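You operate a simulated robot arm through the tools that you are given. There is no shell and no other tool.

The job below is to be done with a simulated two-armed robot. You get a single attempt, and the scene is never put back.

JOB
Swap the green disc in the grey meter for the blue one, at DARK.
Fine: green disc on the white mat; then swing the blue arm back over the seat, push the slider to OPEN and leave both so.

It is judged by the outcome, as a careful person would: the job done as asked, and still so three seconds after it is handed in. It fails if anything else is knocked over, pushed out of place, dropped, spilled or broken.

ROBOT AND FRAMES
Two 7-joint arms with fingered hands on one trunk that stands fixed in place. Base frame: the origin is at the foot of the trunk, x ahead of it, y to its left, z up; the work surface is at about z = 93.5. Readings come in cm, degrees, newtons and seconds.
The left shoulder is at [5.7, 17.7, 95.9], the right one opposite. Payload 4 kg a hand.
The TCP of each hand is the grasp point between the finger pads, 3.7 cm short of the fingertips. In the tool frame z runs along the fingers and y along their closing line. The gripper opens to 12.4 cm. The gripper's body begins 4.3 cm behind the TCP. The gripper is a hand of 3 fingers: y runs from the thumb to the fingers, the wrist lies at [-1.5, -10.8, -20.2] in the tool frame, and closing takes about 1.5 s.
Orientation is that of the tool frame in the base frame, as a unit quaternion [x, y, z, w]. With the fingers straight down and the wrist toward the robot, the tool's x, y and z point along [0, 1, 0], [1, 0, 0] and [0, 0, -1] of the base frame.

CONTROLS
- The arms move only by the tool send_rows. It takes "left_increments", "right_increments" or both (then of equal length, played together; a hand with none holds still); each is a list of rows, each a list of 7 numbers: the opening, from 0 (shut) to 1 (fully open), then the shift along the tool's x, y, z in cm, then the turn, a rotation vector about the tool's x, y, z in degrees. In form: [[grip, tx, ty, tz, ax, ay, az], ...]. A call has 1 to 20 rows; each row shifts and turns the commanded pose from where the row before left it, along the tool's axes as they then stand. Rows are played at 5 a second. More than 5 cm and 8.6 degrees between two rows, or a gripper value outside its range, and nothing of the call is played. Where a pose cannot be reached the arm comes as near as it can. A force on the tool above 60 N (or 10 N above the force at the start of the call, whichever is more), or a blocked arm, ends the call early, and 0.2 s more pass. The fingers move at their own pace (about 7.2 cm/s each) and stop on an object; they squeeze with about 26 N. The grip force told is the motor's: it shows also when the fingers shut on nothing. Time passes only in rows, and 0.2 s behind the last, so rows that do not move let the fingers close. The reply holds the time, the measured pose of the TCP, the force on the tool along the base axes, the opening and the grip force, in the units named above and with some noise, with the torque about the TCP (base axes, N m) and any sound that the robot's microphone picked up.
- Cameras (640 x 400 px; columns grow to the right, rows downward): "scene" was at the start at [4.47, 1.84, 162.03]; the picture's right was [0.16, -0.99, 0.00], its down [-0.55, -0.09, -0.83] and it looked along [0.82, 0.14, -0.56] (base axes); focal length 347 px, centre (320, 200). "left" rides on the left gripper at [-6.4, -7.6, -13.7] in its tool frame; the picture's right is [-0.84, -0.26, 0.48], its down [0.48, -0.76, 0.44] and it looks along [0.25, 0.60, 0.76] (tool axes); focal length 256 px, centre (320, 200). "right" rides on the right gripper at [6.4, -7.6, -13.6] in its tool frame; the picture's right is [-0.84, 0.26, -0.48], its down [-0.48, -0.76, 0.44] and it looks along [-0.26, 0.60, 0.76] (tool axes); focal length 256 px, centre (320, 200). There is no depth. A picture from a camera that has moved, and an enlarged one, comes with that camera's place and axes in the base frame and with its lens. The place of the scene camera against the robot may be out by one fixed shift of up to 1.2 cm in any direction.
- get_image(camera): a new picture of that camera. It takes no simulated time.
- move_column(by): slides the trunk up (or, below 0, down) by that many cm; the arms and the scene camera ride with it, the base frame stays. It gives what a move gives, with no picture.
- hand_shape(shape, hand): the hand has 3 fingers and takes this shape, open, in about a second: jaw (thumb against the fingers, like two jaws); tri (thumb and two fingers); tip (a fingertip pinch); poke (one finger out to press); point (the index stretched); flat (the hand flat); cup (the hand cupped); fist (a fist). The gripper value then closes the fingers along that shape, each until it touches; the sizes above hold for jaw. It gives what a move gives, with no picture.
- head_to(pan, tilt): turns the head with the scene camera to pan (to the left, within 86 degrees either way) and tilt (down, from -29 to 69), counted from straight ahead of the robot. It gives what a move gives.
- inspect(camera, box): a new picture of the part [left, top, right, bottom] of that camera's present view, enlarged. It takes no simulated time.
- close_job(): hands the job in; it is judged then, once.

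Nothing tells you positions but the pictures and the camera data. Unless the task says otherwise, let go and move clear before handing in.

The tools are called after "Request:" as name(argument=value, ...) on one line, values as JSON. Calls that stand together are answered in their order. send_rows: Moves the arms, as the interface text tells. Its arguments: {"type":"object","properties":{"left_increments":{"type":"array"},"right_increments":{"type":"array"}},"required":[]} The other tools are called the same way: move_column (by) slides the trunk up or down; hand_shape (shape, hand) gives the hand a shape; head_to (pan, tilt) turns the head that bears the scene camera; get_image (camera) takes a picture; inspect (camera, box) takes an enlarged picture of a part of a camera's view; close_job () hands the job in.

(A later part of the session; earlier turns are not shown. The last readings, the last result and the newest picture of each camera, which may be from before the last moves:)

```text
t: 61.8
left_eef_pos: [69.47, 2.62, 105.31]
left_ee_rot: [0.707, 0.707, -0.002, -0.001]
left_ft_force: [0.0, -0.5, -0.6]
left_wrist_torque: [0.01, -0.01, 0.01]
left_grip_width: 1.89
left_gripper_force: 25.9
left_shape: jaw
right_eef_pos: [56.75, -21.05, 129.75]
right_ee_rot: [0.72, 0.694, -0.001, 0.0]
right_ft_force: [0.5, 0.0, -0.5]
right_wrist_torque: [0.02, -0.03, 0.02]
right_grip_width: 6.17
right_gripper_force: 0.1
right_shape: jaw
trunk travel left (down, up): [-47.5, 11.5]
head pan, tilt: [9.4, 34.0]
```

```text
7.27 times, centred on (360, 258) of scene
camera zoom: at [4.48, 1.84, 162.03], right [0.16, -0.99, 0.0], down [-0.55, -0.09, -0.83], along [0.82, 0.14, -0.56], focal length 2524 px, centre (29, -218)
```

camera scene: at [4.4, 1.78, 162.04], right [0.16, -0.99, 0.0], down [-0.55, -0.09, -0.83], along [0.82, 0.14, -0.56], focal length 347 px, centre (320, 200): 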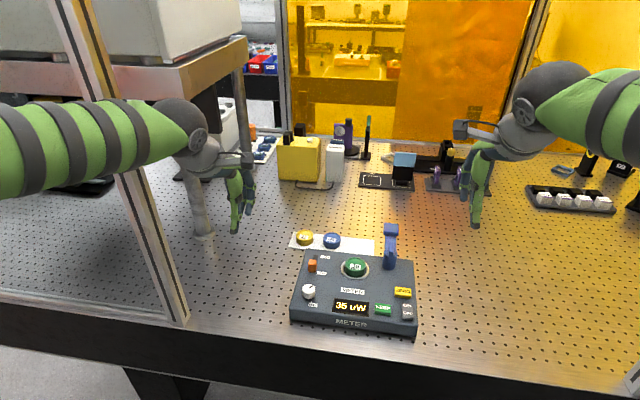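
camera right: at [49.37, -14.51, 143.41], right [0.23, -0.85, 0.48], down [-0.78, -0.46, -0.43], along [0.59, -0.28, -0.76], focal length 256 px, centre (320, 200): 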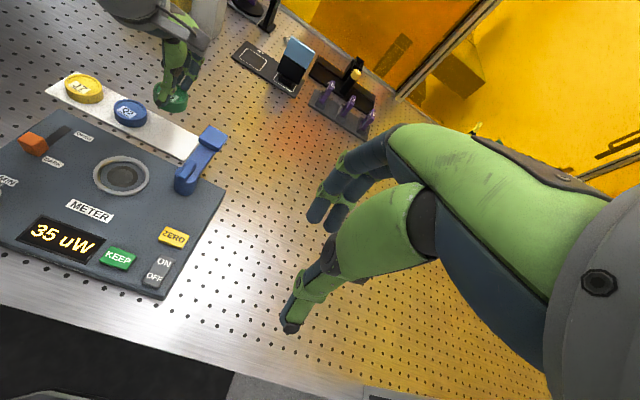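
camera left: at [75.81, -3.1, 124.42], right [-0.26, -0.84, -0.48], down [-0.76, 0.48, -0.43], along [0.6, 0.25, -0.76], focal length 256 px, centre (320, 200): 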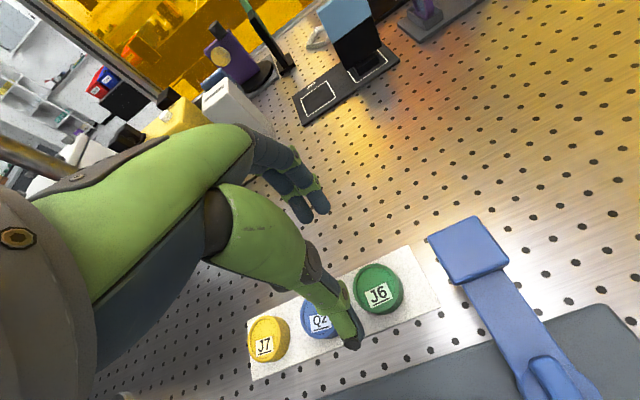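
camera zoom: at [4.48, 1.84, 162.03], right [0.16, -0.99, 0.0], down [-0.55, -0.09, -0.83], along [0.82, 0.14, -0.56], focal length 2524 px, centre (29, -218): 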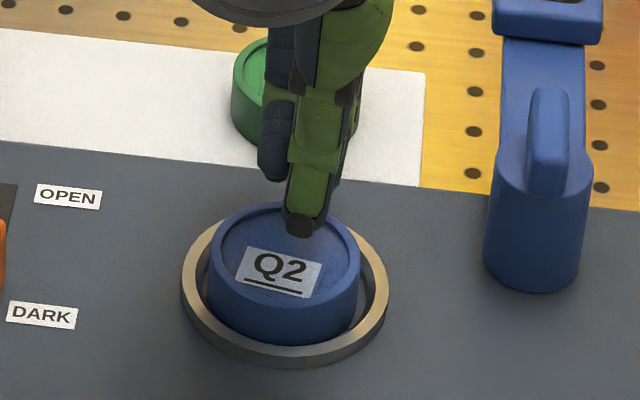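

The disc slipped from the fingertips just above the seat and dropped into the ring. It looks seated. I'll raise the hand straight up and inspect it carefully.

Request:
send_rows(left_increments=[[0.2, 0, 0, -1.0, 0, 0, 0], [0.2, 0, 0, -2, 0, 0, 0], [0.2, 0, 0, -3, 0, 0, 0], [0.2, 0, 0, -3, 0, 0, 0], [0.3, 0, 0, -3, 0, 0, 0]])

Request:
inspect(camera="left", box=[310, 230, 430, 330])

Request:
inspect(camera="right", box=[70, 120, 170, 210])

Request:
inspect(camera="scene", box=[325, 230, 395, 285])

```text
t: 63.0
left_eef_pos: [69.35, 2.85, 117.54]
left_ee_rot: [0.707, 0.707, -0.001, -0.001]
left_ft_force: [-0.1, 0.6, 0.4]
left_wrist_torque: [-0.01, -0.02, -0.01]
left_grip_width: 3.65
left_gripper_force: 0.1
left_shape: jaw
right_eef_pos: [56.7, -21.12, 129.84]
right_ee_rot: [0.72, 0.694, 0.0, -0.001]
right_ft_force: [-0.5, 0.0, 0.9]
right_wrist_torque: [0.01, 0.02, 0.0]
right_grip_width: 6.2
right_gripper_force: 0.1
right_shape: jaw
trunk travel left (down, up): [-47.5, 11.5]
head pan, tilt: [9.4, 34.0]
```

```text
4.00 times, centred on (370, 280) of left
camera zoom: at [61.79, -3.45, 131.34], right [-0.26, -0.84, -0.48], down [-0.76, 0.48, -0.43], along [0.6, 0.26, -0.76], focal length 1024 px, centre (120, -120)
```

zoom: 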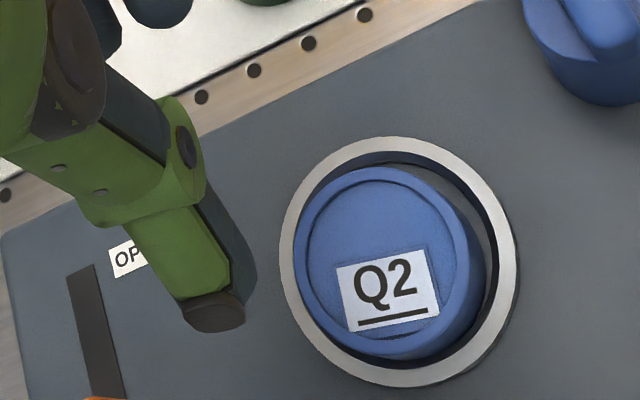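

```text
4.44 times, centred on (120, 165) of right
camera zoom: at [49.36, -14.49, 143.42], right [0.23, -0.85, 0.48], down [-0.78, -0.46, -0.43], along [0.59, -0.28, -0.76], focal length 1138 px, centre (1209, 356)
```

zoom: 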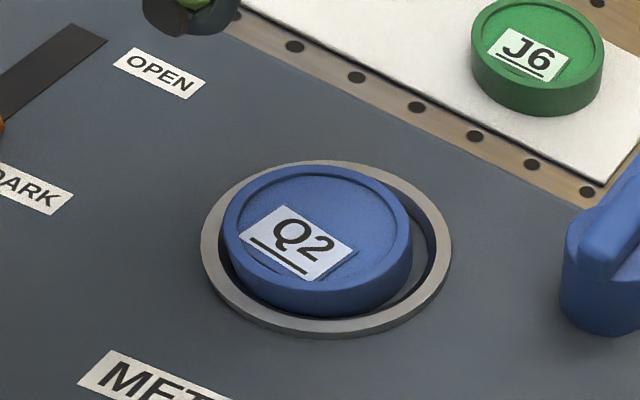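

```text
7.27 times, centred on (360, 258) of scene
camera zoom: at [4.44, 1.85, 162.03], right [0.16, -0.99, 0.0], down [-0.55, -0.09, -0.83], along [0.82, 0.14, -0.56], focal length 2524 px, centre (29, -218)
```

zoom: 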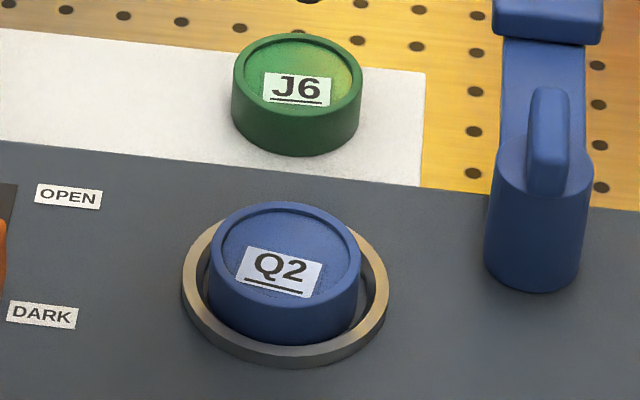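

The blue disc is inside the ring, level, and at the same height the green one had. Next is the arm: I'll turn the left hand so it can straddle the bar from the left, starting well above everything.

Request:
send_rows(left_increments=[[0.42, 0, 0, 0, 0, 0, 8], [0.42, 0, 0, 0, 0, 0, 8], [0.42, 0, 0, 0, 0, 0, 8], [0.42, 0, 0, 0, 0, 0, 8], [0.42, 0, 0, 0, 0, 0, 8]])

Request:
get_image(camera="scene")

Request:
get_image(camera="right")

```text
t: 64.2
left_eef_pos: [69.52, 2.83, 117.3]
left_ee_rot: [0.907, 0.421, -0.001, 0.001]
left_ft_force: [-0.5, -1.3, 0.2]
left_wrist_torque: [0.02, 0.04, 0.01]
left_grip_width: 5.18
left_gripper_force: 0.1
left_shape: jaw
right_eef_pos: [56.82, -20.99, 129.72]
right_ee_rot: [0.719, 0.695, 0.0, 0.0]
right_ft_force: [-0.1, 0.0, -0.6]
right_wrist_torque: [0.0, -0.04, 0.03]
right_grip_width: 6.18
right_gripper_force: 0.1
right_shape: jaw
trunk travel left (down, up): [-47.5, 11.5]
head pan, tilt: [9.4, 34.0]
```

```text
taken
camera scene: at [4.51, 1.88, 162.03], right [0.16, -0.99, 0.0], down [-0.55, -0.09, -0.83], along [0.82, 0.14, -0.56], focal length 347 px, centre (320, 200)
```

scene: 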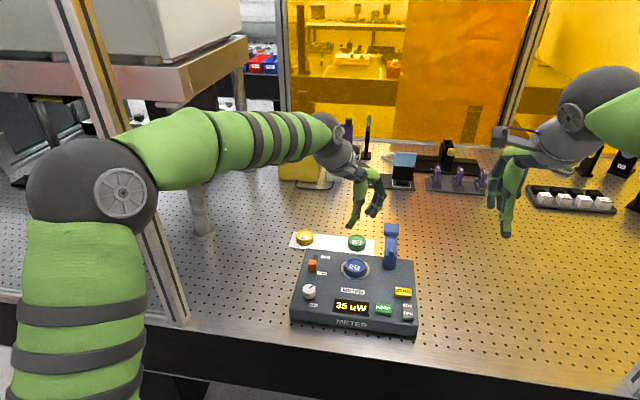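

```text
taken
camera right: at [49.42, -14.47, 143.4], right [0.23, -0.85, 0.48], down [-0.78, -0.46, -0.43], along [0.59, -0.28, -0.76], focal length 256 px, centre (320, 200)
```

right: 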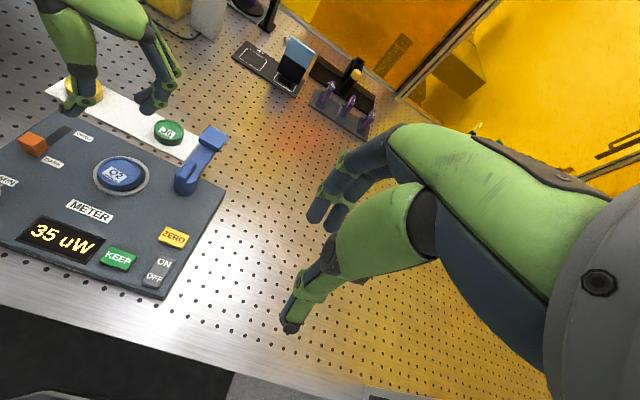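

The elbow has room from the frame post. I'll finish the turn and bring the hand over the bar, still above its height.

Request:
send_rows(left_increments=[[0.42, 0, 0, 0, 0, 0, 8], [0.42, 0, 0, 0, 0, 0, 8], [0.42, 0, 0, 0, 0, 0, 8], [0.42, 0, 0, 0, 0, 0, 8], [0.42, 0, 0, 0, 0, 0, 8]])

Request:
get_image(camera="scene")

Request:
get_image(camera="left")

```text
t: 65.4
left_eef_pos: [69.44, 2.82, 117.21]
left_ee_rot: [0.996, 0.085, 0.0, 0.0]
left_ft_force: [0.4, 0.5, 0.3]
left_wrist_torque: [-0.01, -0.01, -0.01]
left_grip_width: 5.18
left_gripper_force: 0.0
left_shape: jaw
right_eef_pos: [56.86, -21.02, 129.75]
right_ee_rot: [0.72, 0.694, -0.001, 0.0]
right_ft_force: [0.0, 0.5, -0.1]
right_wrist_torque: [-0.03, 0.03, -0.04]
right_grip_width: 6.18
right_gripper_force: 0.0
right_shape: jaw
trunk travel left (down, up): [-47.5, 11.5]
head pan, tilt: [9.4, 34.0]
```

```text
taken
camera scene: at [4.52, 1.84, 162.03], right [0.16, -0.99, 0.0], down [-0.55, -0.09, -0.83], along [0.82, 0.14, -0.56], focal length 347 px, centre (320, 200)
```

scene: 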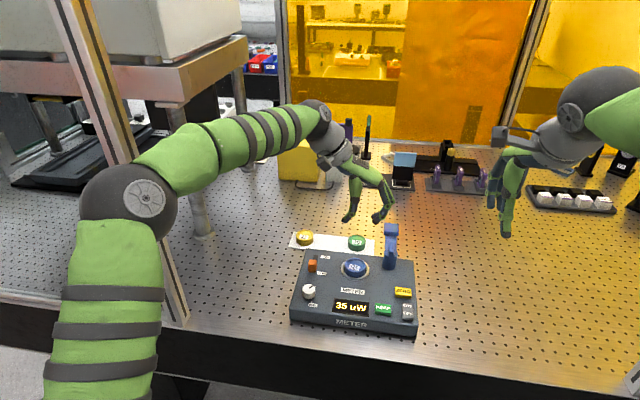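

```text
taken
camera left: at [62.02, 9.24, 131.09], right [-0.87, 0.11, -0.48], down [0.35, 0.83, -0.44], along [0.35, -0.55, -0.76], focal length 256 px, centre (320, 200)
```

left: 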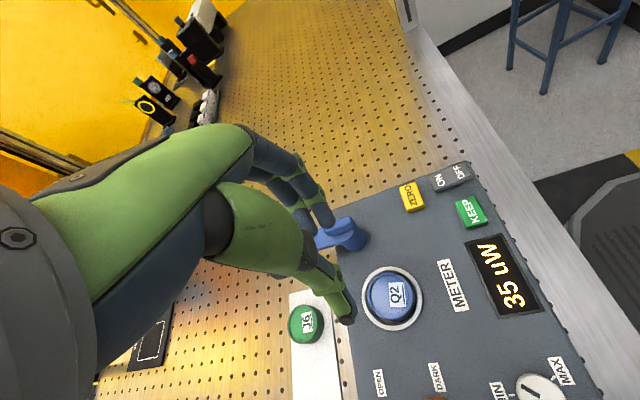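

Request:
inspect(camera="right", box=[150, 110, 250, 210])

Request:
inspect(camera="scene", box=[360, 210, 420, 280])

```text
4.00 times, centred on (200, 160) of right
camera zoom: at [49.43, -14.5, 143.39], right [0.23, -0.85, 0.48], down [-0.78, -0.46, -0.43], along [0.59, -0.28, -0.76], focal length 1024 px, centre (800, 360)
```

zoom: 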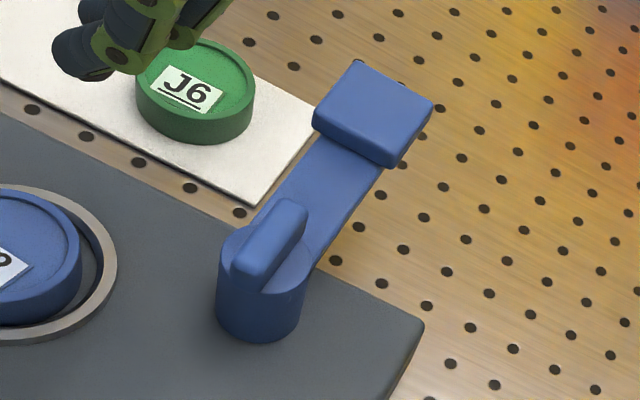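

```text
5.71 times, centred on (390, 245) of scene
camera zoom: at [4.52, 1.84, 162.03], right [0.16, -0.99, 0.0], down [-0.55, -0.09, -0.83], along [0.82, 0.14, -0.56], focal length 1983 px, centre (-80, -57)
```

zoom: 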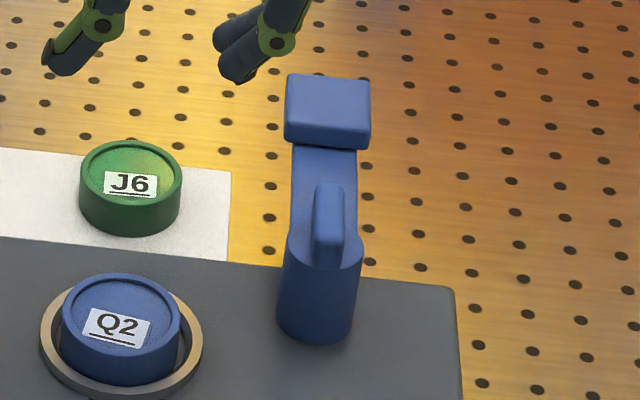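

The right camera shows the arm pointing almost straight back (+x) from a pivot near (72.3, -5.6). I'll bring the left hand over the bar with thumb and fingers on either side, then check.

Request:
send_rows(left_increments=[[0.46, 1.16, 1.93, 0.9, 0, 0, 0], [0.46, 1.16, 1.93, 0.9, 0, 0, 0], [0.46, 1.16, 1.93, 0.9, 0, 0, 0], [0.46, 1.16, 1.93, 0.9, 0, 0, 0], [0.46, 1.16, 1.93, 0.9, 0, 0, 0], [0.46, 0, 0, 0, 0, 0, 8], [0.46, 0, 0, 0, 0, 0, 0]])

Request:
inspect(camera="right", box=[120, 70, 260, 210])

Request:
get_image(camera="left")

Request:
get_image(camera="scene")

```text
t: 67.0
left_eef_pos: [76.53, -5.81, 112.59]
left_ee_rot: [1.0, 0.017, 0.0, 0.0]
left_ft_force: [0.0, -0.1, -0.4]
left_wrist_torque: [0.02, 0.03, 0.01]
left_grip_width: 5.67
left_gripper_force: 0.0
left_shape: jaw
left hand out of reach, approached as far as the arm can: row 6
right_eef_pos: [56.88, -21.06, 129.8]
right_ee_rot: [0.719, 0.695, 0.0, -0.001]
right_ft_force: [-0.1, 0.5, -0.3]
right_wrist_torque: [0.02, -0.02, -0.02]
right_grip_width: 6.16
right_gripper_force: 0.0
right_shape: jaw
trunk travel left (down, up): [-47.5, 11.5]
head pan, tilt: [9.4, 34.0]
```

```text
2.86 times, centred on (190, 140) of right
camera zoom: at [49.39, -14.51, 143.41], right [0.23, -0.85, 0.48], down [-0.78, -0.46, -0.43], along [0.59, -0.28, -0.76], focal length 731 px, centre (691, 371)
```

zoom: 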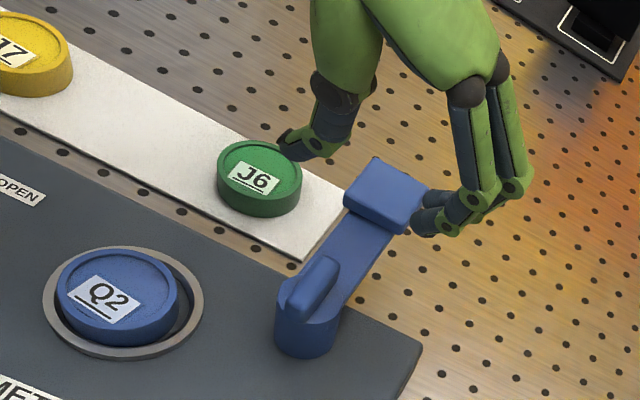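

```text
taken
camera left: at [69.94, 1.78, 126.42], right [-0.85, 0.23, -0.48], down [0.46, 0.78, -0.44], along [0.27, -0.59, -0.76], focal length 256 px, centre (320, 200)
```

left: 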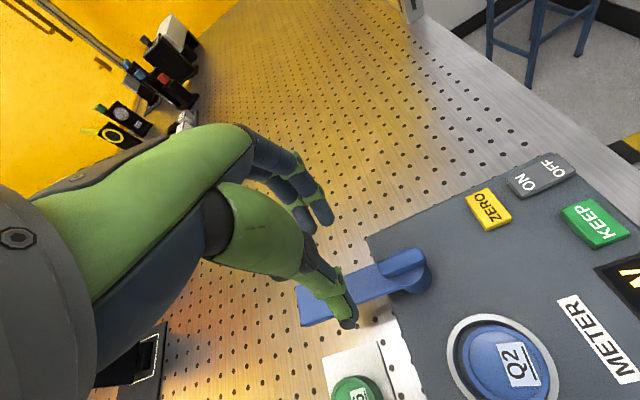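

```text
taken
camera scene: at [4.48, 1.83, 162.03], right [0.16, -0.99, 0.0], down [-0.55, -0.09, -0.83], along [0.82, 0.14, -0.56], focal length 347 px, centre (320, 200)
```

scene: 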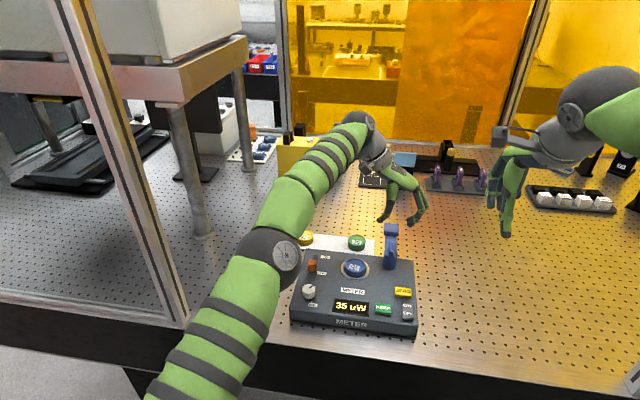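

The hand is above the bar, about 0.5 cm too far right. I'll correct that while lowering, which also brings the arm back inside its reach.

Request:
send_rows(left_increments=[[0.46, 0, -0.25, 1.2, 0, 0, 0], [0.46, 0, -0.25, 1.2, 0, 0, 0], [0.46, 0, 0, 1.2, 0, 0, 0], [0.46, 0, 0, 1.2, 0, 0, 0], [0.46, 0, 0, 0, 0, 0, 0]])

Request:
inspect(camera="right", box=[120, 70, 260, 210])

Request:
inspect(camera="left", box=[240, 160, 480, 400])

Request:
inspect(camera="scene", box=[350, 170, 450, 280])

```text
t: 68.2
left_eef_pos: [76.33, -5.17, 107.7]
left_ee_rot: [1.0, 0.018, 0.0, 0.0]
left_ft_force: [0.1, -0.4, 0.0]
left_wrist_torque: [0.0, 0.01, 0.03]
left_grip_width: 5.7
left_gripper_force: 0.0
left_shape: jaw
right_eef_pos: [56.79, -20.99, 129.78]
right_ee_rot: [0.719, 0.695, 0.0, -0.001]
right_ft_force: [-0.6, 0.0, 0.3]
right_wrist_torque: [-0.02, -0.01, 0.0]
right_grip_width: 6.2
right_gripper_force: 0.0
right_shape: jaw
trunk travel left (down, up): [-47.5, 11.5]
head pan, tilt: [9.4, 34.0]
```

```text
2.86 times, centred on (190, 140) of right
camera zoom: at [49.39, -14.51, 143.41], right [0.23, -0.85, 0.48], down [-0.78, -0.46, -0.43], along [0.59, -0.28, -0.76], focal length 731 px, centre (691, 371)
```

zoom: 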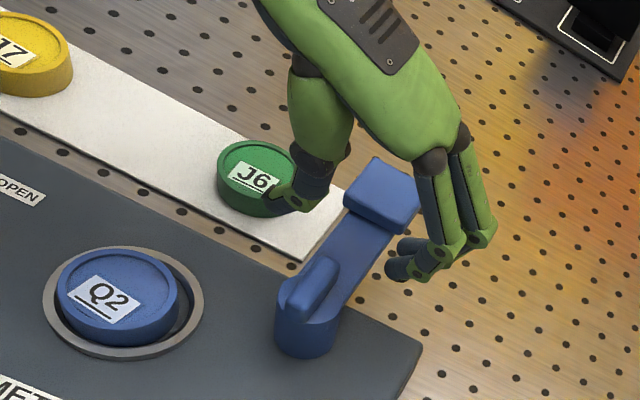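

```text
1.67 times, centred on (360, 280) of left
camera zoom: at [69.72, 2.28, 121.55], right [-0.85, 0.23, -0.48], down [0.46, 0.78, -0.44], along [0.28, -0.59, -0.76], focal length 427 px, centre (253, 67)
```

zoom: 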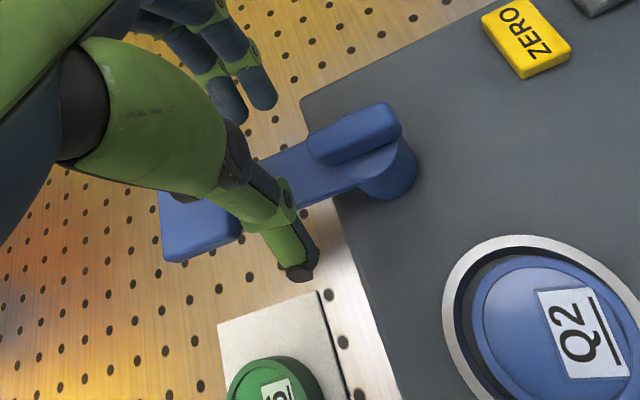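

```text
3.64 times, centred on (400, 225) of scene
camera zoom: at [4.48, 1.83, 162.03], right [0.16, -0.99, 0.0], down [-0.55, -0.09, -0.83], along [0.82, 0.14, -0.56], focal length 1262 px, centre (29, 109)
```

zoom: 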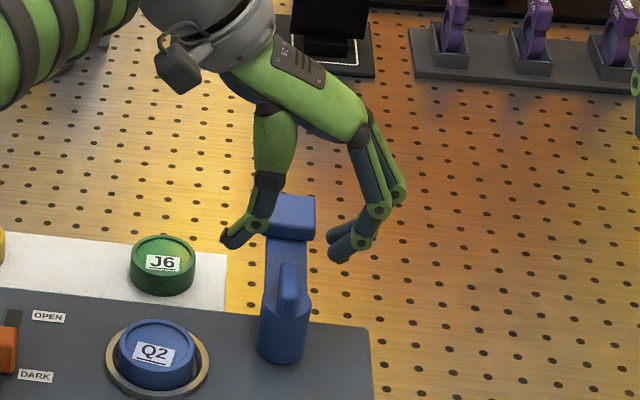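

Thumb and fingers straddle the bar evenly. I'll lower to bar level and start pulling it left with the fingers.

Request:
send_rows(left_increments=[[0.46, 0, 0, 1.2, 0, 0, 0], [0.46, 0, 0, 1.2, 0, 0, 0], [0.46, 0, 0, 0.7, 0, 0, 0], [0.44, 0, -0.5, 0, 0, 0, 0], [0.42, 0, -0.5, 0, 0, 0, 0], [0.42, 0, 0, 0, 0, 0, 0]])

Request:
inspect(camera="right", box=[120, 70, 260, 210])

Request:
inspect(camera="scene", box=[350, 170, 450, 280])

```text
t: 69.6
left_eef_pos: [76.36, -4.12, 104.78]
left_ee_rot: [1.0, 0.018, 0.0, 0.001]
left_ft_force: [-0.1, -0.7, 1.0]
left_wrist_torque: [-0.04, -0.04, 0.02]
left_grip_width: 5.27
left_gripper_force: 0.1
left_shape: jaw
right_eef_pos: [56.75, -21.03, 129.88]
right_ee_rot: [0.72, 0.694, -0.001, -0.001]
right_ft_force: [-0.4, 0.1, 0.4]
right_wrist_torque: [0.03, 0.0, -0.01]
right_grip_width: 6.19
right_gripper_force: 0.1
right_shape: jaw
trunk travel left (down, up): [-47.5, 11.5]
head pan, tilt: [9.4, 34.0]
```

```text
2.86 times, centred on (190, 140) of right
camera zoom: at [49.39, -14.53, 143.4], right [0.23, -0.85, 0.48], down [-0.78, -0.46, -0.43], along [0.59, -0.28, -0.76], focal length 731 px, centre (691, 371)
```

zoom: 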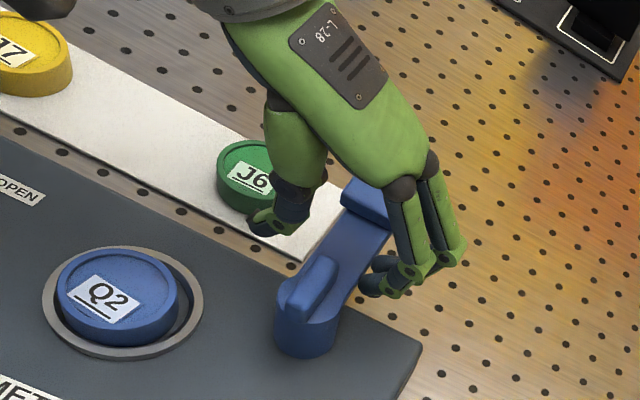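

```text
3.64 times, centred on (400, 225) of scene
camera zoom: at [4.49, 1.82, 162.03], right [0.16, -0.99, 0.0], down [-0.55, -0.09, -0.83], along [0.82, 0.14, -0.56], focal length 1262 px, centre (29, 109)
```

zoom: 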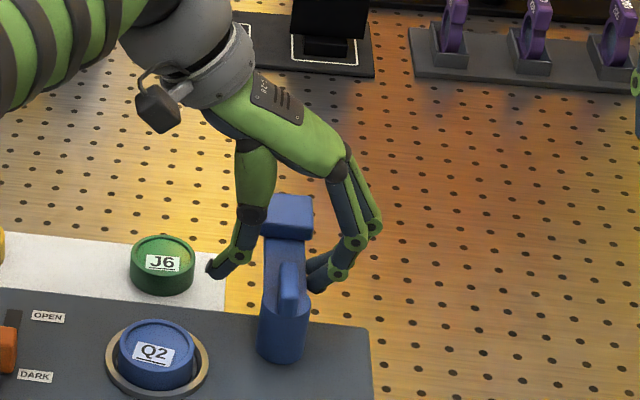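

Contact made, gently. Now I'll follow the arc back toward the seat, turning the hand with the arm.

Request:
send_rows(left_increments=[[0.42, -0.21, -0.57, 0, 0, 0, -8], [0.42, -0.21, -0.57, 0, 0, 0, -8], [0.42, -0.21, -0.57, 0, 0, 0, -8], [0.42, 0, 0, 0, 0, 0, 0]])

Request:
inspect(camera="right", box=[100, 70, 240, 210])

Request:
inspect(camera="scene", box=[330, 170, 430, 280])

```text
t: 70.6
left_eef_pos: [75.66, -2.51, 104.66]
left_ee_rot: [0.974, 0.225, -0.001, 0.0]
left_ft_force: [-0.1, 0.1, 0.1]
left_wrist_torque: [0.02, 0.0, -0.01]
left_grip_width: 5.25
left_gripper_force: 0.1
left_shape: jaw
right_eef_pos: [56.86, -20.95, 129.77]
right_ee_rot: [0.719, 0.695, -0.001, 0.0]
right_ft_force: [0.0, 0.4, -0.8]
right_wrist_torque: [0.03, -0.01, -0.03]
right_grip_width: 6.17
right_gripper_force: 0.1
right_shape: jaw
trunk travel left (down, up): [-47.5, 11.5]
head pan, tilt: [9.4, 34.0]
```

```text
2.86 times, centred on (170, 140) of right
camera zoom: at [49.4, -14.5, 143.4], right [0.23, -0.85, 0.48], down [-0.78, -0.46, -0.43], along [0.59, -0.28, -0.76], focal length 731 px, centre (749, 371)
```

zoom: 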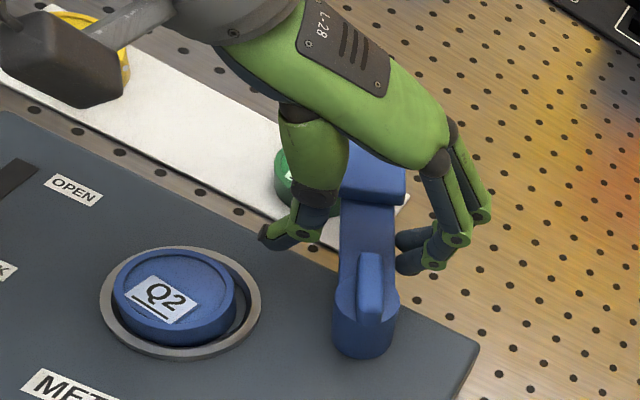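

```text
3.64 times, centred on (380, 225) of scene
camera zoom: at [4.49, 1.84, 162.03], right [0.16, -0.99, 0.0], down [-0.55, -0.09, -0.83], along [0.82, 0.14, -0.56], focal length 1262 px, centre (102, 109)
```

zoom: 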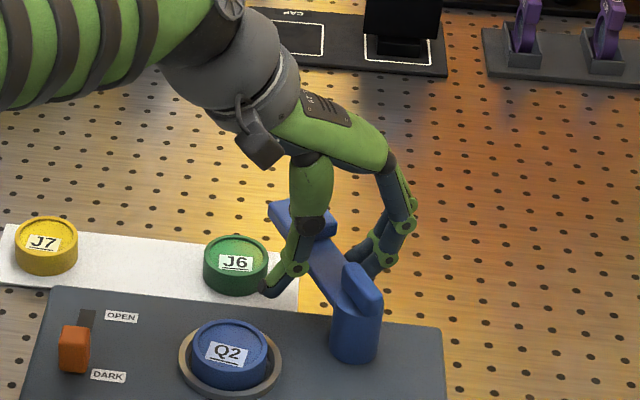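

The arm follows. I'll keep to the arc.

Request:
send_rows(left_increments=[[0.42, -0.21, -0.57, 0, 0, 0, -8], [0.42, -0.21, -0.57, 0, 0, 0, -8], [0.42, -0.21, -0.57, 0, 0, 0, -8], [0.42, -0.21, -0.57, 0, 0, 0, -8], [0.42, 0, 0, 0, 0, 0, 0]])

Request:
inspect(camera="right", box=[80, 70, 240, 210])

Request:
inspect(camera="scene", box=[320, 170, 420, 280])

```text
t: 71.8
left_eef_pos: [73.48, -1.24, 104.77]
left_ee_rot: [0.874, 0.486, 0.0, 0.001]
left_ft_force: [1.0, -0.2, 0.7]
left_wrist_torque: [0.0, 0.0, -0.03]
left_grip_width: 5.24
left_gripper_force: 0.0
left_shape: jaw
right_eef_pos: [56.95, -20.94, 129.8]
right_ee_rot: [0.719, 0.695, -0.001, -0.001]
right_ft_force: [0.0, 0.2, 0.8]
right_wrist_torque: [0.04, 0.0, 0.01]
right_grip_width: 6.21
right_gripper_force: 0.0
right_shape: jaw
trunk travel left (down, up): [-47.5, 11.5]
head pan, tilt: [9.4, 34.0]
```

```text
2.86 times, centred on (160, 140) of right
camera zoom: at [49.41, -14.48, 143.4], right [0.23, -0.85, 0.48], down [-0.78, -0.46, -0.43], along [0.59, -0.28, -0.76], focal length 731 px, centre (777, 371)
```

zoom: 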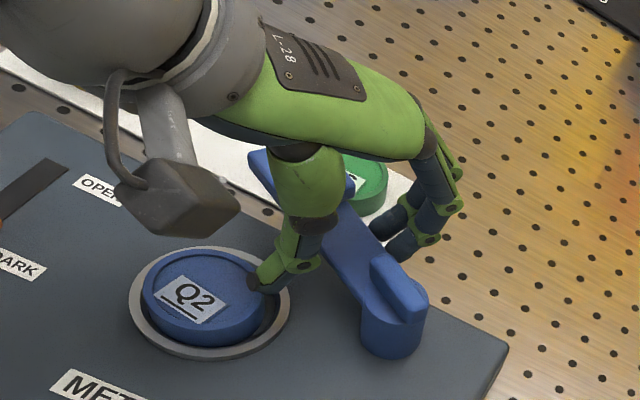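

```text
3.64 times, centred on (370, 225) of scene
camera zoom: at [4.5, 1.85, 162.03], right [0.16, -0.99, 0.0], down [-0.55, -0.09, -0.83], along [0.82, 0.14, -0.56], focal length 1262 px, centre (138, 109)
```

zoom: 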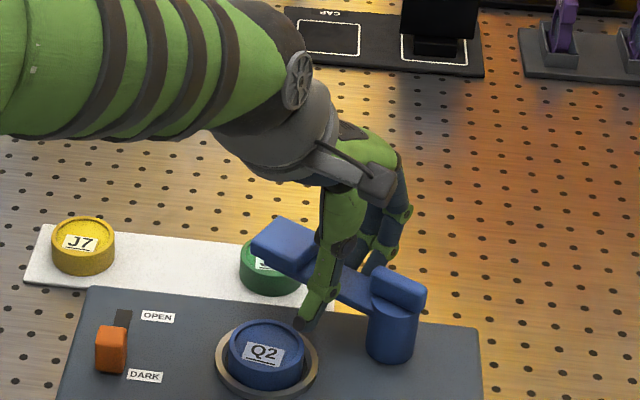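

The thumb's sweep would pass too close to the seated disc. I'll narrow the grip around the bar while shifting the hand so the fingers hold their place and only the thumb moves away from the disc.

Request:
send_rows(left_increments=[[0.38, 0, 0.25, -0.1, 0, 0, 0], [0.34, 0, 0.25, -0.1, 0, 0, 0], [0.3, 0, 0.25, -0.1, 0, 0, 0], [0.29, 0, 0.1, 0, 0, 0, 0], [0.29, 0, 0, 0, 0, 0, 0]])

Request:
inspect(camera="right", box=[80, 110, 200, 210])

Request:
inspect(camera="scene", box=[330, 210, 410, 280])

Request:
get_image(camera="left")

```text
t: 73.0
left_eef_pos: [74.19, -1.97, 105.04]
left_ee_rot: [0.874, 0.485, 0.0, 0.0]
left_ft_force: [0.7, -0.6, -0.5]
left_wrist_torque: [0.01, -0.02, 0.0]
left_grip_width: 3.62
left_gripper_force: 0.1
left_shape: jaw
right_eef_pos: [56.7, -21.07, 129.92]
right_ee_rot: [0.719, 0.695, -0.001, 0.0]
right_ft_force: [-0.6, -0.4, 0.7]
right_wrist_torque: [0.01, -0.02, -0.01]
right_grip_width: 6.15
right_gripper_force: 0.1
right_shape: jaw
trunk travel left (down, up): [-47.5, 11.5]
head pan, tilt: [9.4, 34.0]
```

```text
4.00 times, centred on (140, 160) of right
camera zoom: at [49.39, -14.51, 143.41], right [0.23, -0.85, 0.48], down [-0.78, -0.46, -0.43], along [0.59, -0.28, -0.76], focal length 1024 px, centre (1040, 360)
```

zoom: 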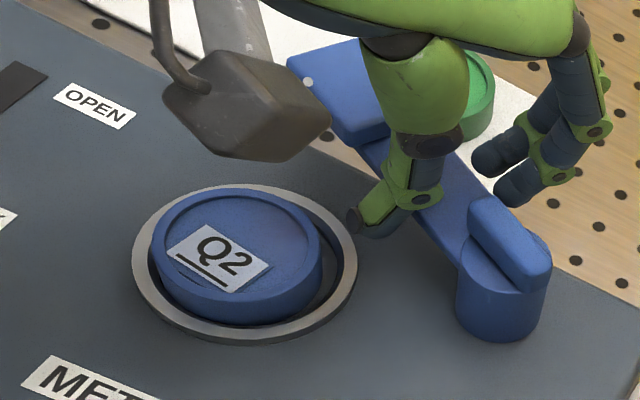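

```text
5.71 times, centred on (370, 245) of scene
camera zoom: at [4.48, 1.83, 162.03], right [0.16, -0.99, 0.0], down [-0.55, -0.09, -0.83], along [0.82, 0.14, -0.56], focal length 1983 px, centre (34, -57)
```

zoom: 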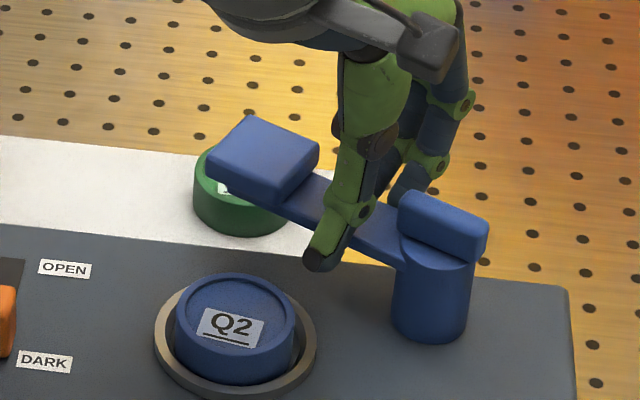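

```text
taken
camera left: at [64.37, -3.18, 118.81], right [-0.66, -0.57, -0.48], down [-0.39, 0.81, -0.43], along [0.64, -0.1, -0.76], focal length 256 px, centre (320, 200)
```

left: 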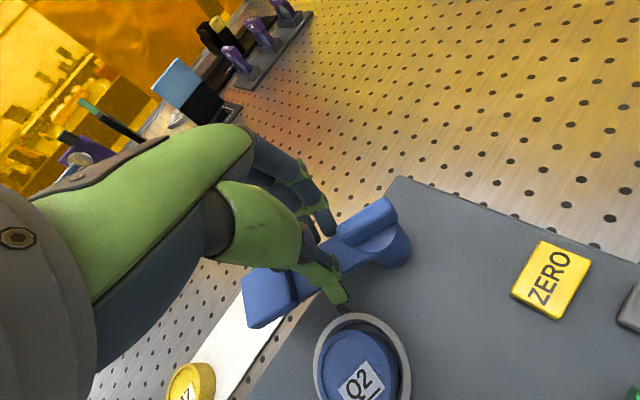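

The thumb is now well away from the disc. I'll continue the swing in two stages and check between them.

Request:
send_rows(left_increments=[[0.29, -0.08, -0.56, 0, 0, 0, -8], [0.29, -0.08, -0.56, 0, 0, 0, -8], [0.29, -0.08, -0.56, 0, 0, 0, -8], [0.29, 0, 0, 0, 0, 0, 0]])

Request:
inspect(camera="right", box=[80, 110, 200, 210])

Request:
inspect(camera="scene", box=[330, 210, 410, 280])

Request:
get_image(camera="left")

```text
t: 74.0
left_eef_pos: [72.49, -1.4, 104.97]
left_ee_rot: [0.754, 0.656, 0.0, -0.001]
left_ft_force: [0.7, -0.1, -0.2]
left_wrist_torque: [0.01, -0.02, 0.01]
left_grip_width: 3.62
left_gripper_force: 0.1
left_shape: jaw
right_eef_pos: [56.82, -20.87, 129.66]
right_ee_rot: [0.719, 0.695, 0.0, -0.001]
right_ft_force: [-0.4, 0.3, -0.1]
right_wrist_torque: [-0.01, 0.06, -0.02]
right_grip_width: 6.19
right_gripper_force: 0.0
right_shape: jaw
trunk travel left (down, up): [-47.5, 11.5]
head pan, tilt: [9.4, 34.0]
```

```text
4.00 times, centred on (140, 160) of right
camera zoom: at [49.4, -14.47, 143.4], right [0.23, -0.85, 0.48], down [-0.78, -0.46, -0.43], along [0.59, -0.28, -0.76], focal length 1024 px, centre (1040, 360)
```

zoom: 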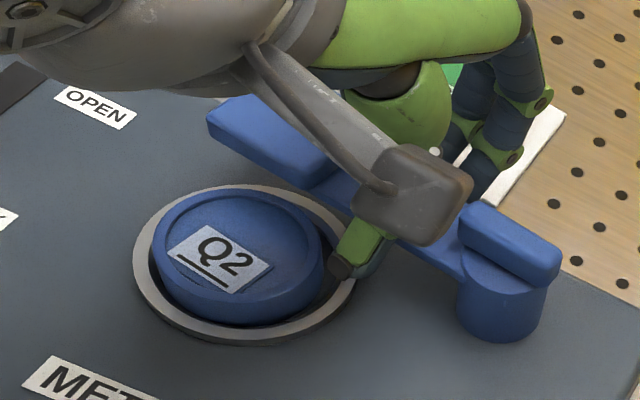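

```text
5.71 times, centred on (370, 245) of scene
camera zoom: at [4.49, 1.86, 162.03], right [0.16, -0.99, 0.0], down [-0.55, -0.09, -0.83], along [0.82, 0.14, -0.56], focal length 1983 px, centre (34, -57)
```

zoom: 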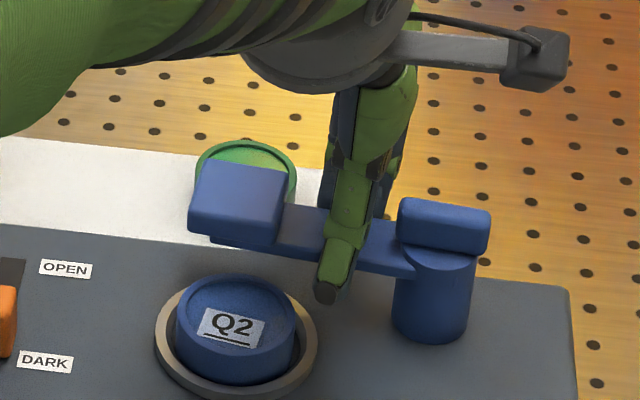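

```text
taken
camera left: at [64.22, -6.43, 118.84], right [-0.37, -0.79, -0.48], down [-0.69, 0.58, -0.43], along [0.63, 0.17, -0.76], focal length 256 px, centre (320, 200)
```

left: 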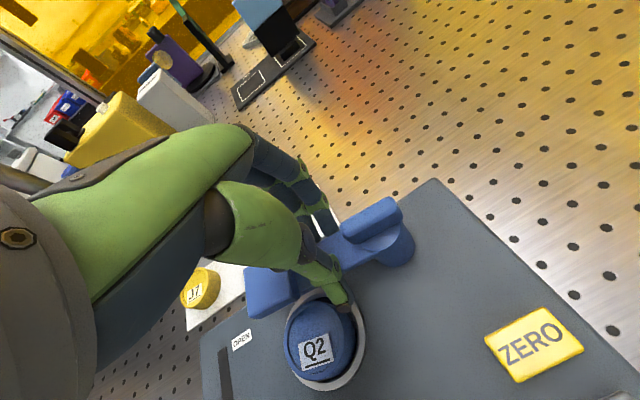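

Request:
send_rows(left_increments=[[0.29, -0.08, -0.56, 0, 0, 0, -8], [0.29, -0.08, -0.56, 0, 0, 0, -8], [0.29, 0, 0, 0, 0, 0, 0]])

Request:
inspect(camera="right", box=[80, 110, 200, 210])

Request:
inspect(camera="scene", box=[330, 210, 410, 280])

```text
t: 74.8
left_eef_pos: [71.38, -1.36, 105.06]
left_ee_rot: [0.655, 0.755, -0.001, -0.001]
left_ft_force: [0.1, 0.5, 0.5]
left_wrist_torque: [-0.02, -0.01, 0.03]
left_grip_width: 3.62
left_gripper_force: 0.2
left_shape: jaw
right_eef_pos: [56.83, -20.95, 129.77]
right_ee_rot: [0.72, 0.694, 0.0, 0.0]
right_ft_force: [0.7, -0.9, -0.4]
right_wrist_torque: [0.01, 0.03, 0.0]
right_grip_width: 6.18
right_gripper_force: 0.0
right_shape: jaw
trunk travel left (down, up): [-47.5, 11.5]
head pan, tilt: [9.4, 34.0]
```

```text
4.00 times, centred on (140, 160) of right
camera zoom: at [49.39, -14.49, 143.41], right [0.23, -0.85, 0.48], down [-0.78, -0.46, -0.43], along [0.59, -0.28, -0.76], focal length 1024 px, centre (1040, 360)
```

zoom: 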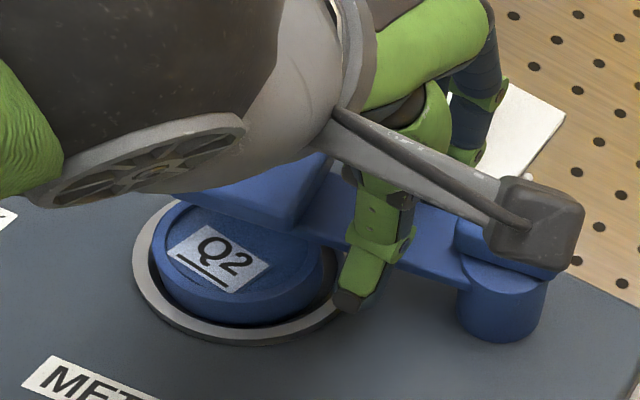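

```text
5.71 times, centred on (370, 245) of scene
camera zoom: at [4.48, 1.85, 162.03], right [0.16, -0.99, 0.0], down [-0.55, -0.09, -0.83], along [0.82, 0.14, -0.56], focal length 1983 px, centre (34, -57)
```

zoom: 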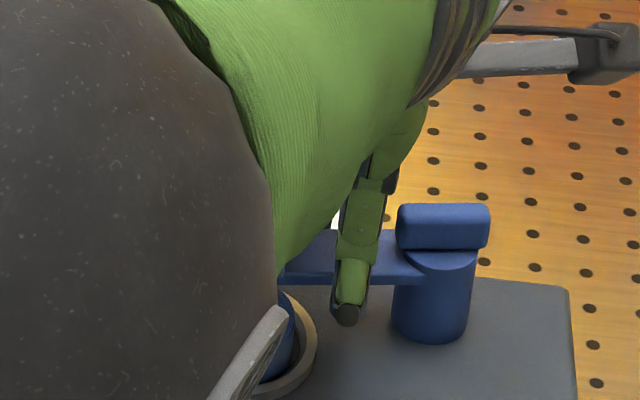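

The pad is nearly over the disc. Smaller steps now, until the stop is felt.

Request:
send_rows(left_increments=[[0.29, -0.05, -0.36, 0, 0, 0, -5], [0.29, -0.05, -0.36, 0, 0, 0, -5], [0.29, 0, 0, 0, 0, 0, 0]])

Request:
inspect(camera="right", box=[80, 110, 200, 210])

Request:
get_image(camera="left")

Request:
get_image(camera="scene")

```text
t: 75.6
left_eef_pos: [70.74, -1.67, 104.94]
left_ee_rot: [0.587, 0.809, -0.001, -0.001]
left_ft_force: [-0.2, 1.0, -0.1]
left_wrist_torque: [-0.01, 0.0, -0.04]
left_grip_width: 3.63
left_gripper_force: 0.1
left_shape: jaw
right_eef_pos: [56.92, -21.04, 129.88]
right_ee_rot: [0.719, 0.695, 0.0, 0.0]
right_ft_force: [0.1, -0.3, -0.4]
right_wrist_torque: [0.01, -0.02, 0.02]
right_grip_width: 6.19
right_gripper_force: 0.1
right_shape: jaw
trunk travel left (down, up): [-47.5, 11.5]
head pan, tilt: [9.4, 34.0]
```

```text
4.00 times, centred on (140, 160) of right
camera zoom: at [49.39, -14.5, 143.41], right [0.23, -0.85, 0.48], down [-0.78, -0.46, -0.43], along [0.59, -0.28, -0.76], focal length 1024 px, centre (1040, 360)
```

zoom: 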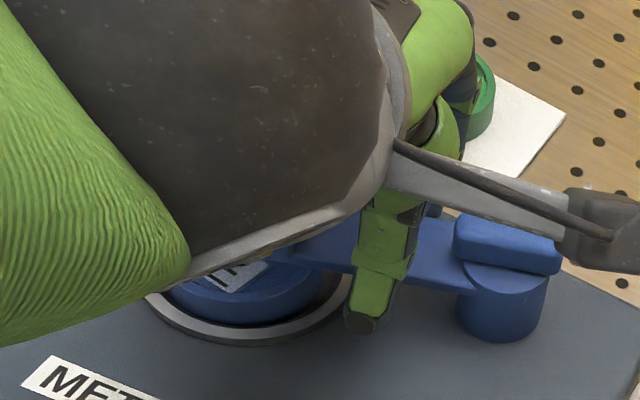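

```text
taken
camera left: at [65.55, -9.93, 118.77], right [0.01, -0.88, -0.48], down [-0.87, 0.22, -0.43], along [0.49, 0.43, -0.76], focal length 256 px, centre (320, 200)
```

left: 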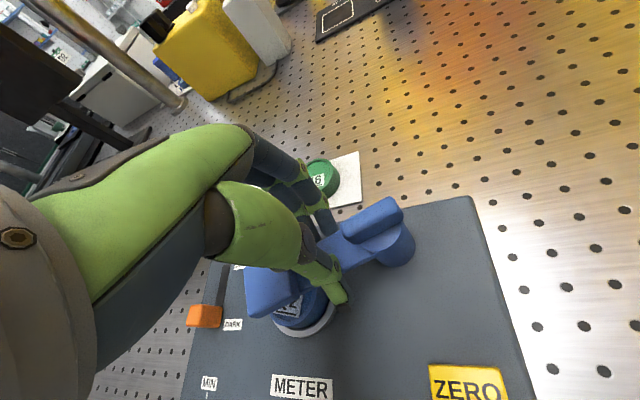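

```text
taken
camera scene: at [4.48, 1.84, 162.03], right [0.16, -0.99, 0.0], down [-0.55, -0.09, -0.83], along [0.82, 0.14, -0.56], focal length 347 px, centre (320, 200)
```

scene: 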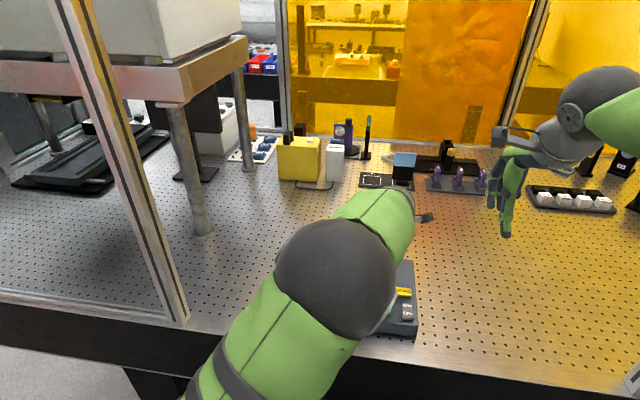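

Request:
send_rows(left_increments=[[0.29, -0.03, -0.25, 0, 0, 0, -3], [0.29, 0, 0, 0, 0, 0, 0]])

Request:
send_rows(left_increments=[[0.29, -0.02, -0.2, 0, 0, 0, -2], [0.29, 0, 0, 0, 0, 0, 0]])

Request:
get_image(camera="left")

```text
t: 76.2
left_eef_pos: [70.59, -1.75, 104.93]
left_ee_rot: [0.567, 0.824, -0.001, 0.0]
left_ft_force: [2.8, 0.9, 0.3]
left_wrist_torque: [0.05, -0.09, -0.01]
left_grip_width: 3.69
left_gripper_force: 0.1
left_shape: jaw
right_eef_pos: [56.71, -21.01, 129.68]
right_ee_rot: [0.719, 0.695, -0.001, -0.001]
right_ft_force: [0.1, -0.1, -0.2]
right_wrist_torque: [0.03, -0.03, -0.01]
right_grip_width: 6.17
right_gripper_force: 0.1
right_shape: jaw
trunk travel left (down, up): [-47.5, 11.5]
head pan, tilt: [9.4, 34.0]
```

```text
t: 76.8
left_eef_pos: [70.49, -1.89, 104.99]
left_ee_rot: [0.552, 0.834, -0.001, 0.0]
left_ft_force: [5.5, 1.7, -0.4]
left_wrist_torque: [0.01, -0.14, -0.03]
left_grip_width: 3.75
left_gripper_force: 0.2
left_shape: jaw
right_eef_pos: [56.79, -20.95, 129.75]
right_ee_rot: [0.719, 0.695, 0.0, -0.001]
right_ft_force: [0.1, 0.0, -0.3]
right_wrist_torque: [0.0, 0.04, 0.01]
right_grip_width: 6.17
right_gripper_force: 0.0
right_shape: jaw
trunk travel left (down, up): [-47.5, 11.5]
head pan, tilt: [9.4, 34.0]
```

```text
taken
camera left: at [65.93, -10.59, 118.91], right [0.09, -0.87, -0.48], down [-0.89, 0.15, -0.43], along [0.45, 0.47, -0.76], focal length 256 px, centre (320, 200)
```

left: 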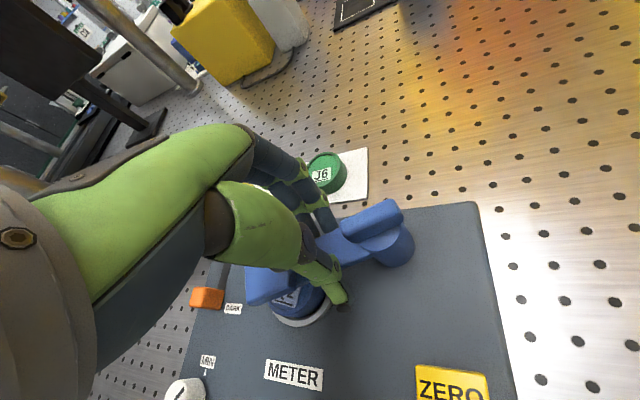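

The stop is felt at about 5.5 N, so the arm is fully back over the seat. I'll ease off, open slightly, and lift straight up.

Request:
send_rows(left_increments=[[0.31, 0, 0.3, 0, 0, 0, 0], [0.36, 0, 0.15, 0, 0, 0, 0], [0.36, 0, 0, 0, 0, 0, 0], [0.36, 0, 0, -1.5, 0, 0, 0], [0.36, 0, 0, -2, 0, 0, 0], [0.36, 0, 0, -3, 0, 0, 0], [0.36, 0, 0, -3, 0, 0, 0], [0.36, 0, 0, -2, 0, 0, 0]])

Request:
get_image(camera="left")

Request:
get_image(camera="scene")

Request:
get_image(camera="right")

```text
t: 78.6
left_eef_pos: [70.63, -1.85, 116.64]
left_ee_rot: [0.552, 0.834, 0.0, -0.001]
left_ft_force: [-0.3, -0.3, -0.3]
left_wrist_torque: [-0.01, 0.02, 0.0]
left_grip_width: 4.44
left_gripper_force: 0.0
left_shape: jaw
right_eef_pos: [56.83, -20.98, 129.69]
right_ee_rot: [0.719, 0.695, -0.002, -0.001]
right_ft_force: [0.1, -0.2, -0.3]
right_wrist_torque: [-0.01, -0.02, -0.02]
right_grip_width: 6.2
right_gripper_force: 0.1
right_shape: jaw
trunk travel left (down, up): [-47.5, 11.5]
head pan, tilt: [9.4, 34.0]
```

```text
taken
camera left: at [66.17, -10.45, 130.5], right [0.09, -0.87, -0.48], down [-0.89, 0.15, -0.43], along [0.45, 0.47, -0.76], focal length 256 px, centre (320, 200)
```

left: 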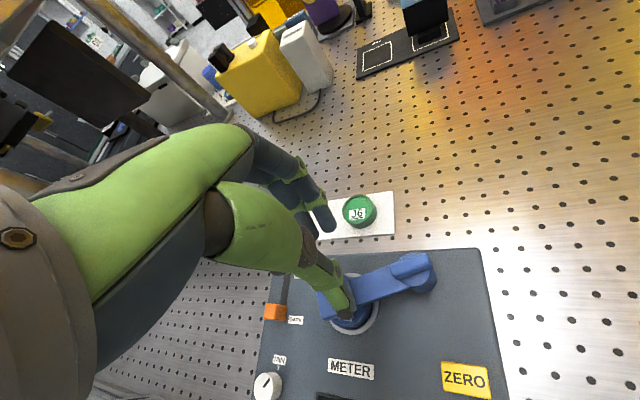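

```text
taken
camera scene: at [4.45, 1.84, 162.03], right [0.16, -0.99, 0.0], down [-0.55, -0.09, -0.83], along [0.82, 0.14, -0.56], focal length 347 px, centre (320, 200)
```

scene: 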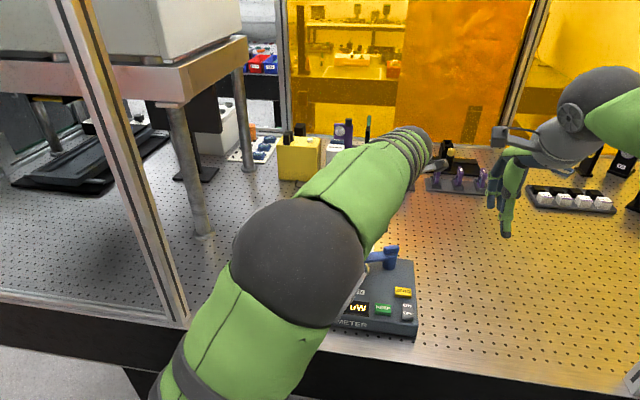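

```text
taken
camera right: at [49.37, -14.5, 143.41], right [0.23, -0.85, 0.48], down [-0.78, -0.46, -0.43], along [0.59, -0.28, -0.76], focal length 256 px, centre (320, 200)
```

right: 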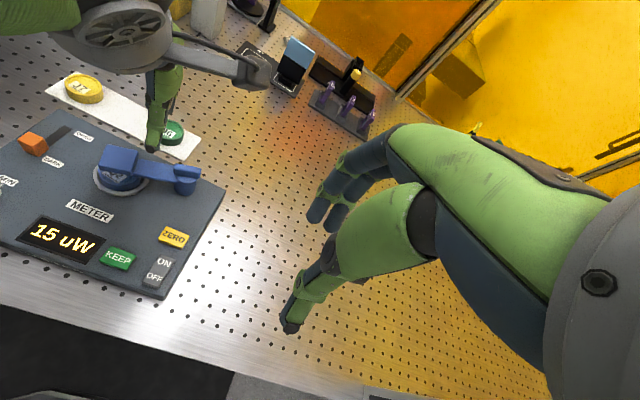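

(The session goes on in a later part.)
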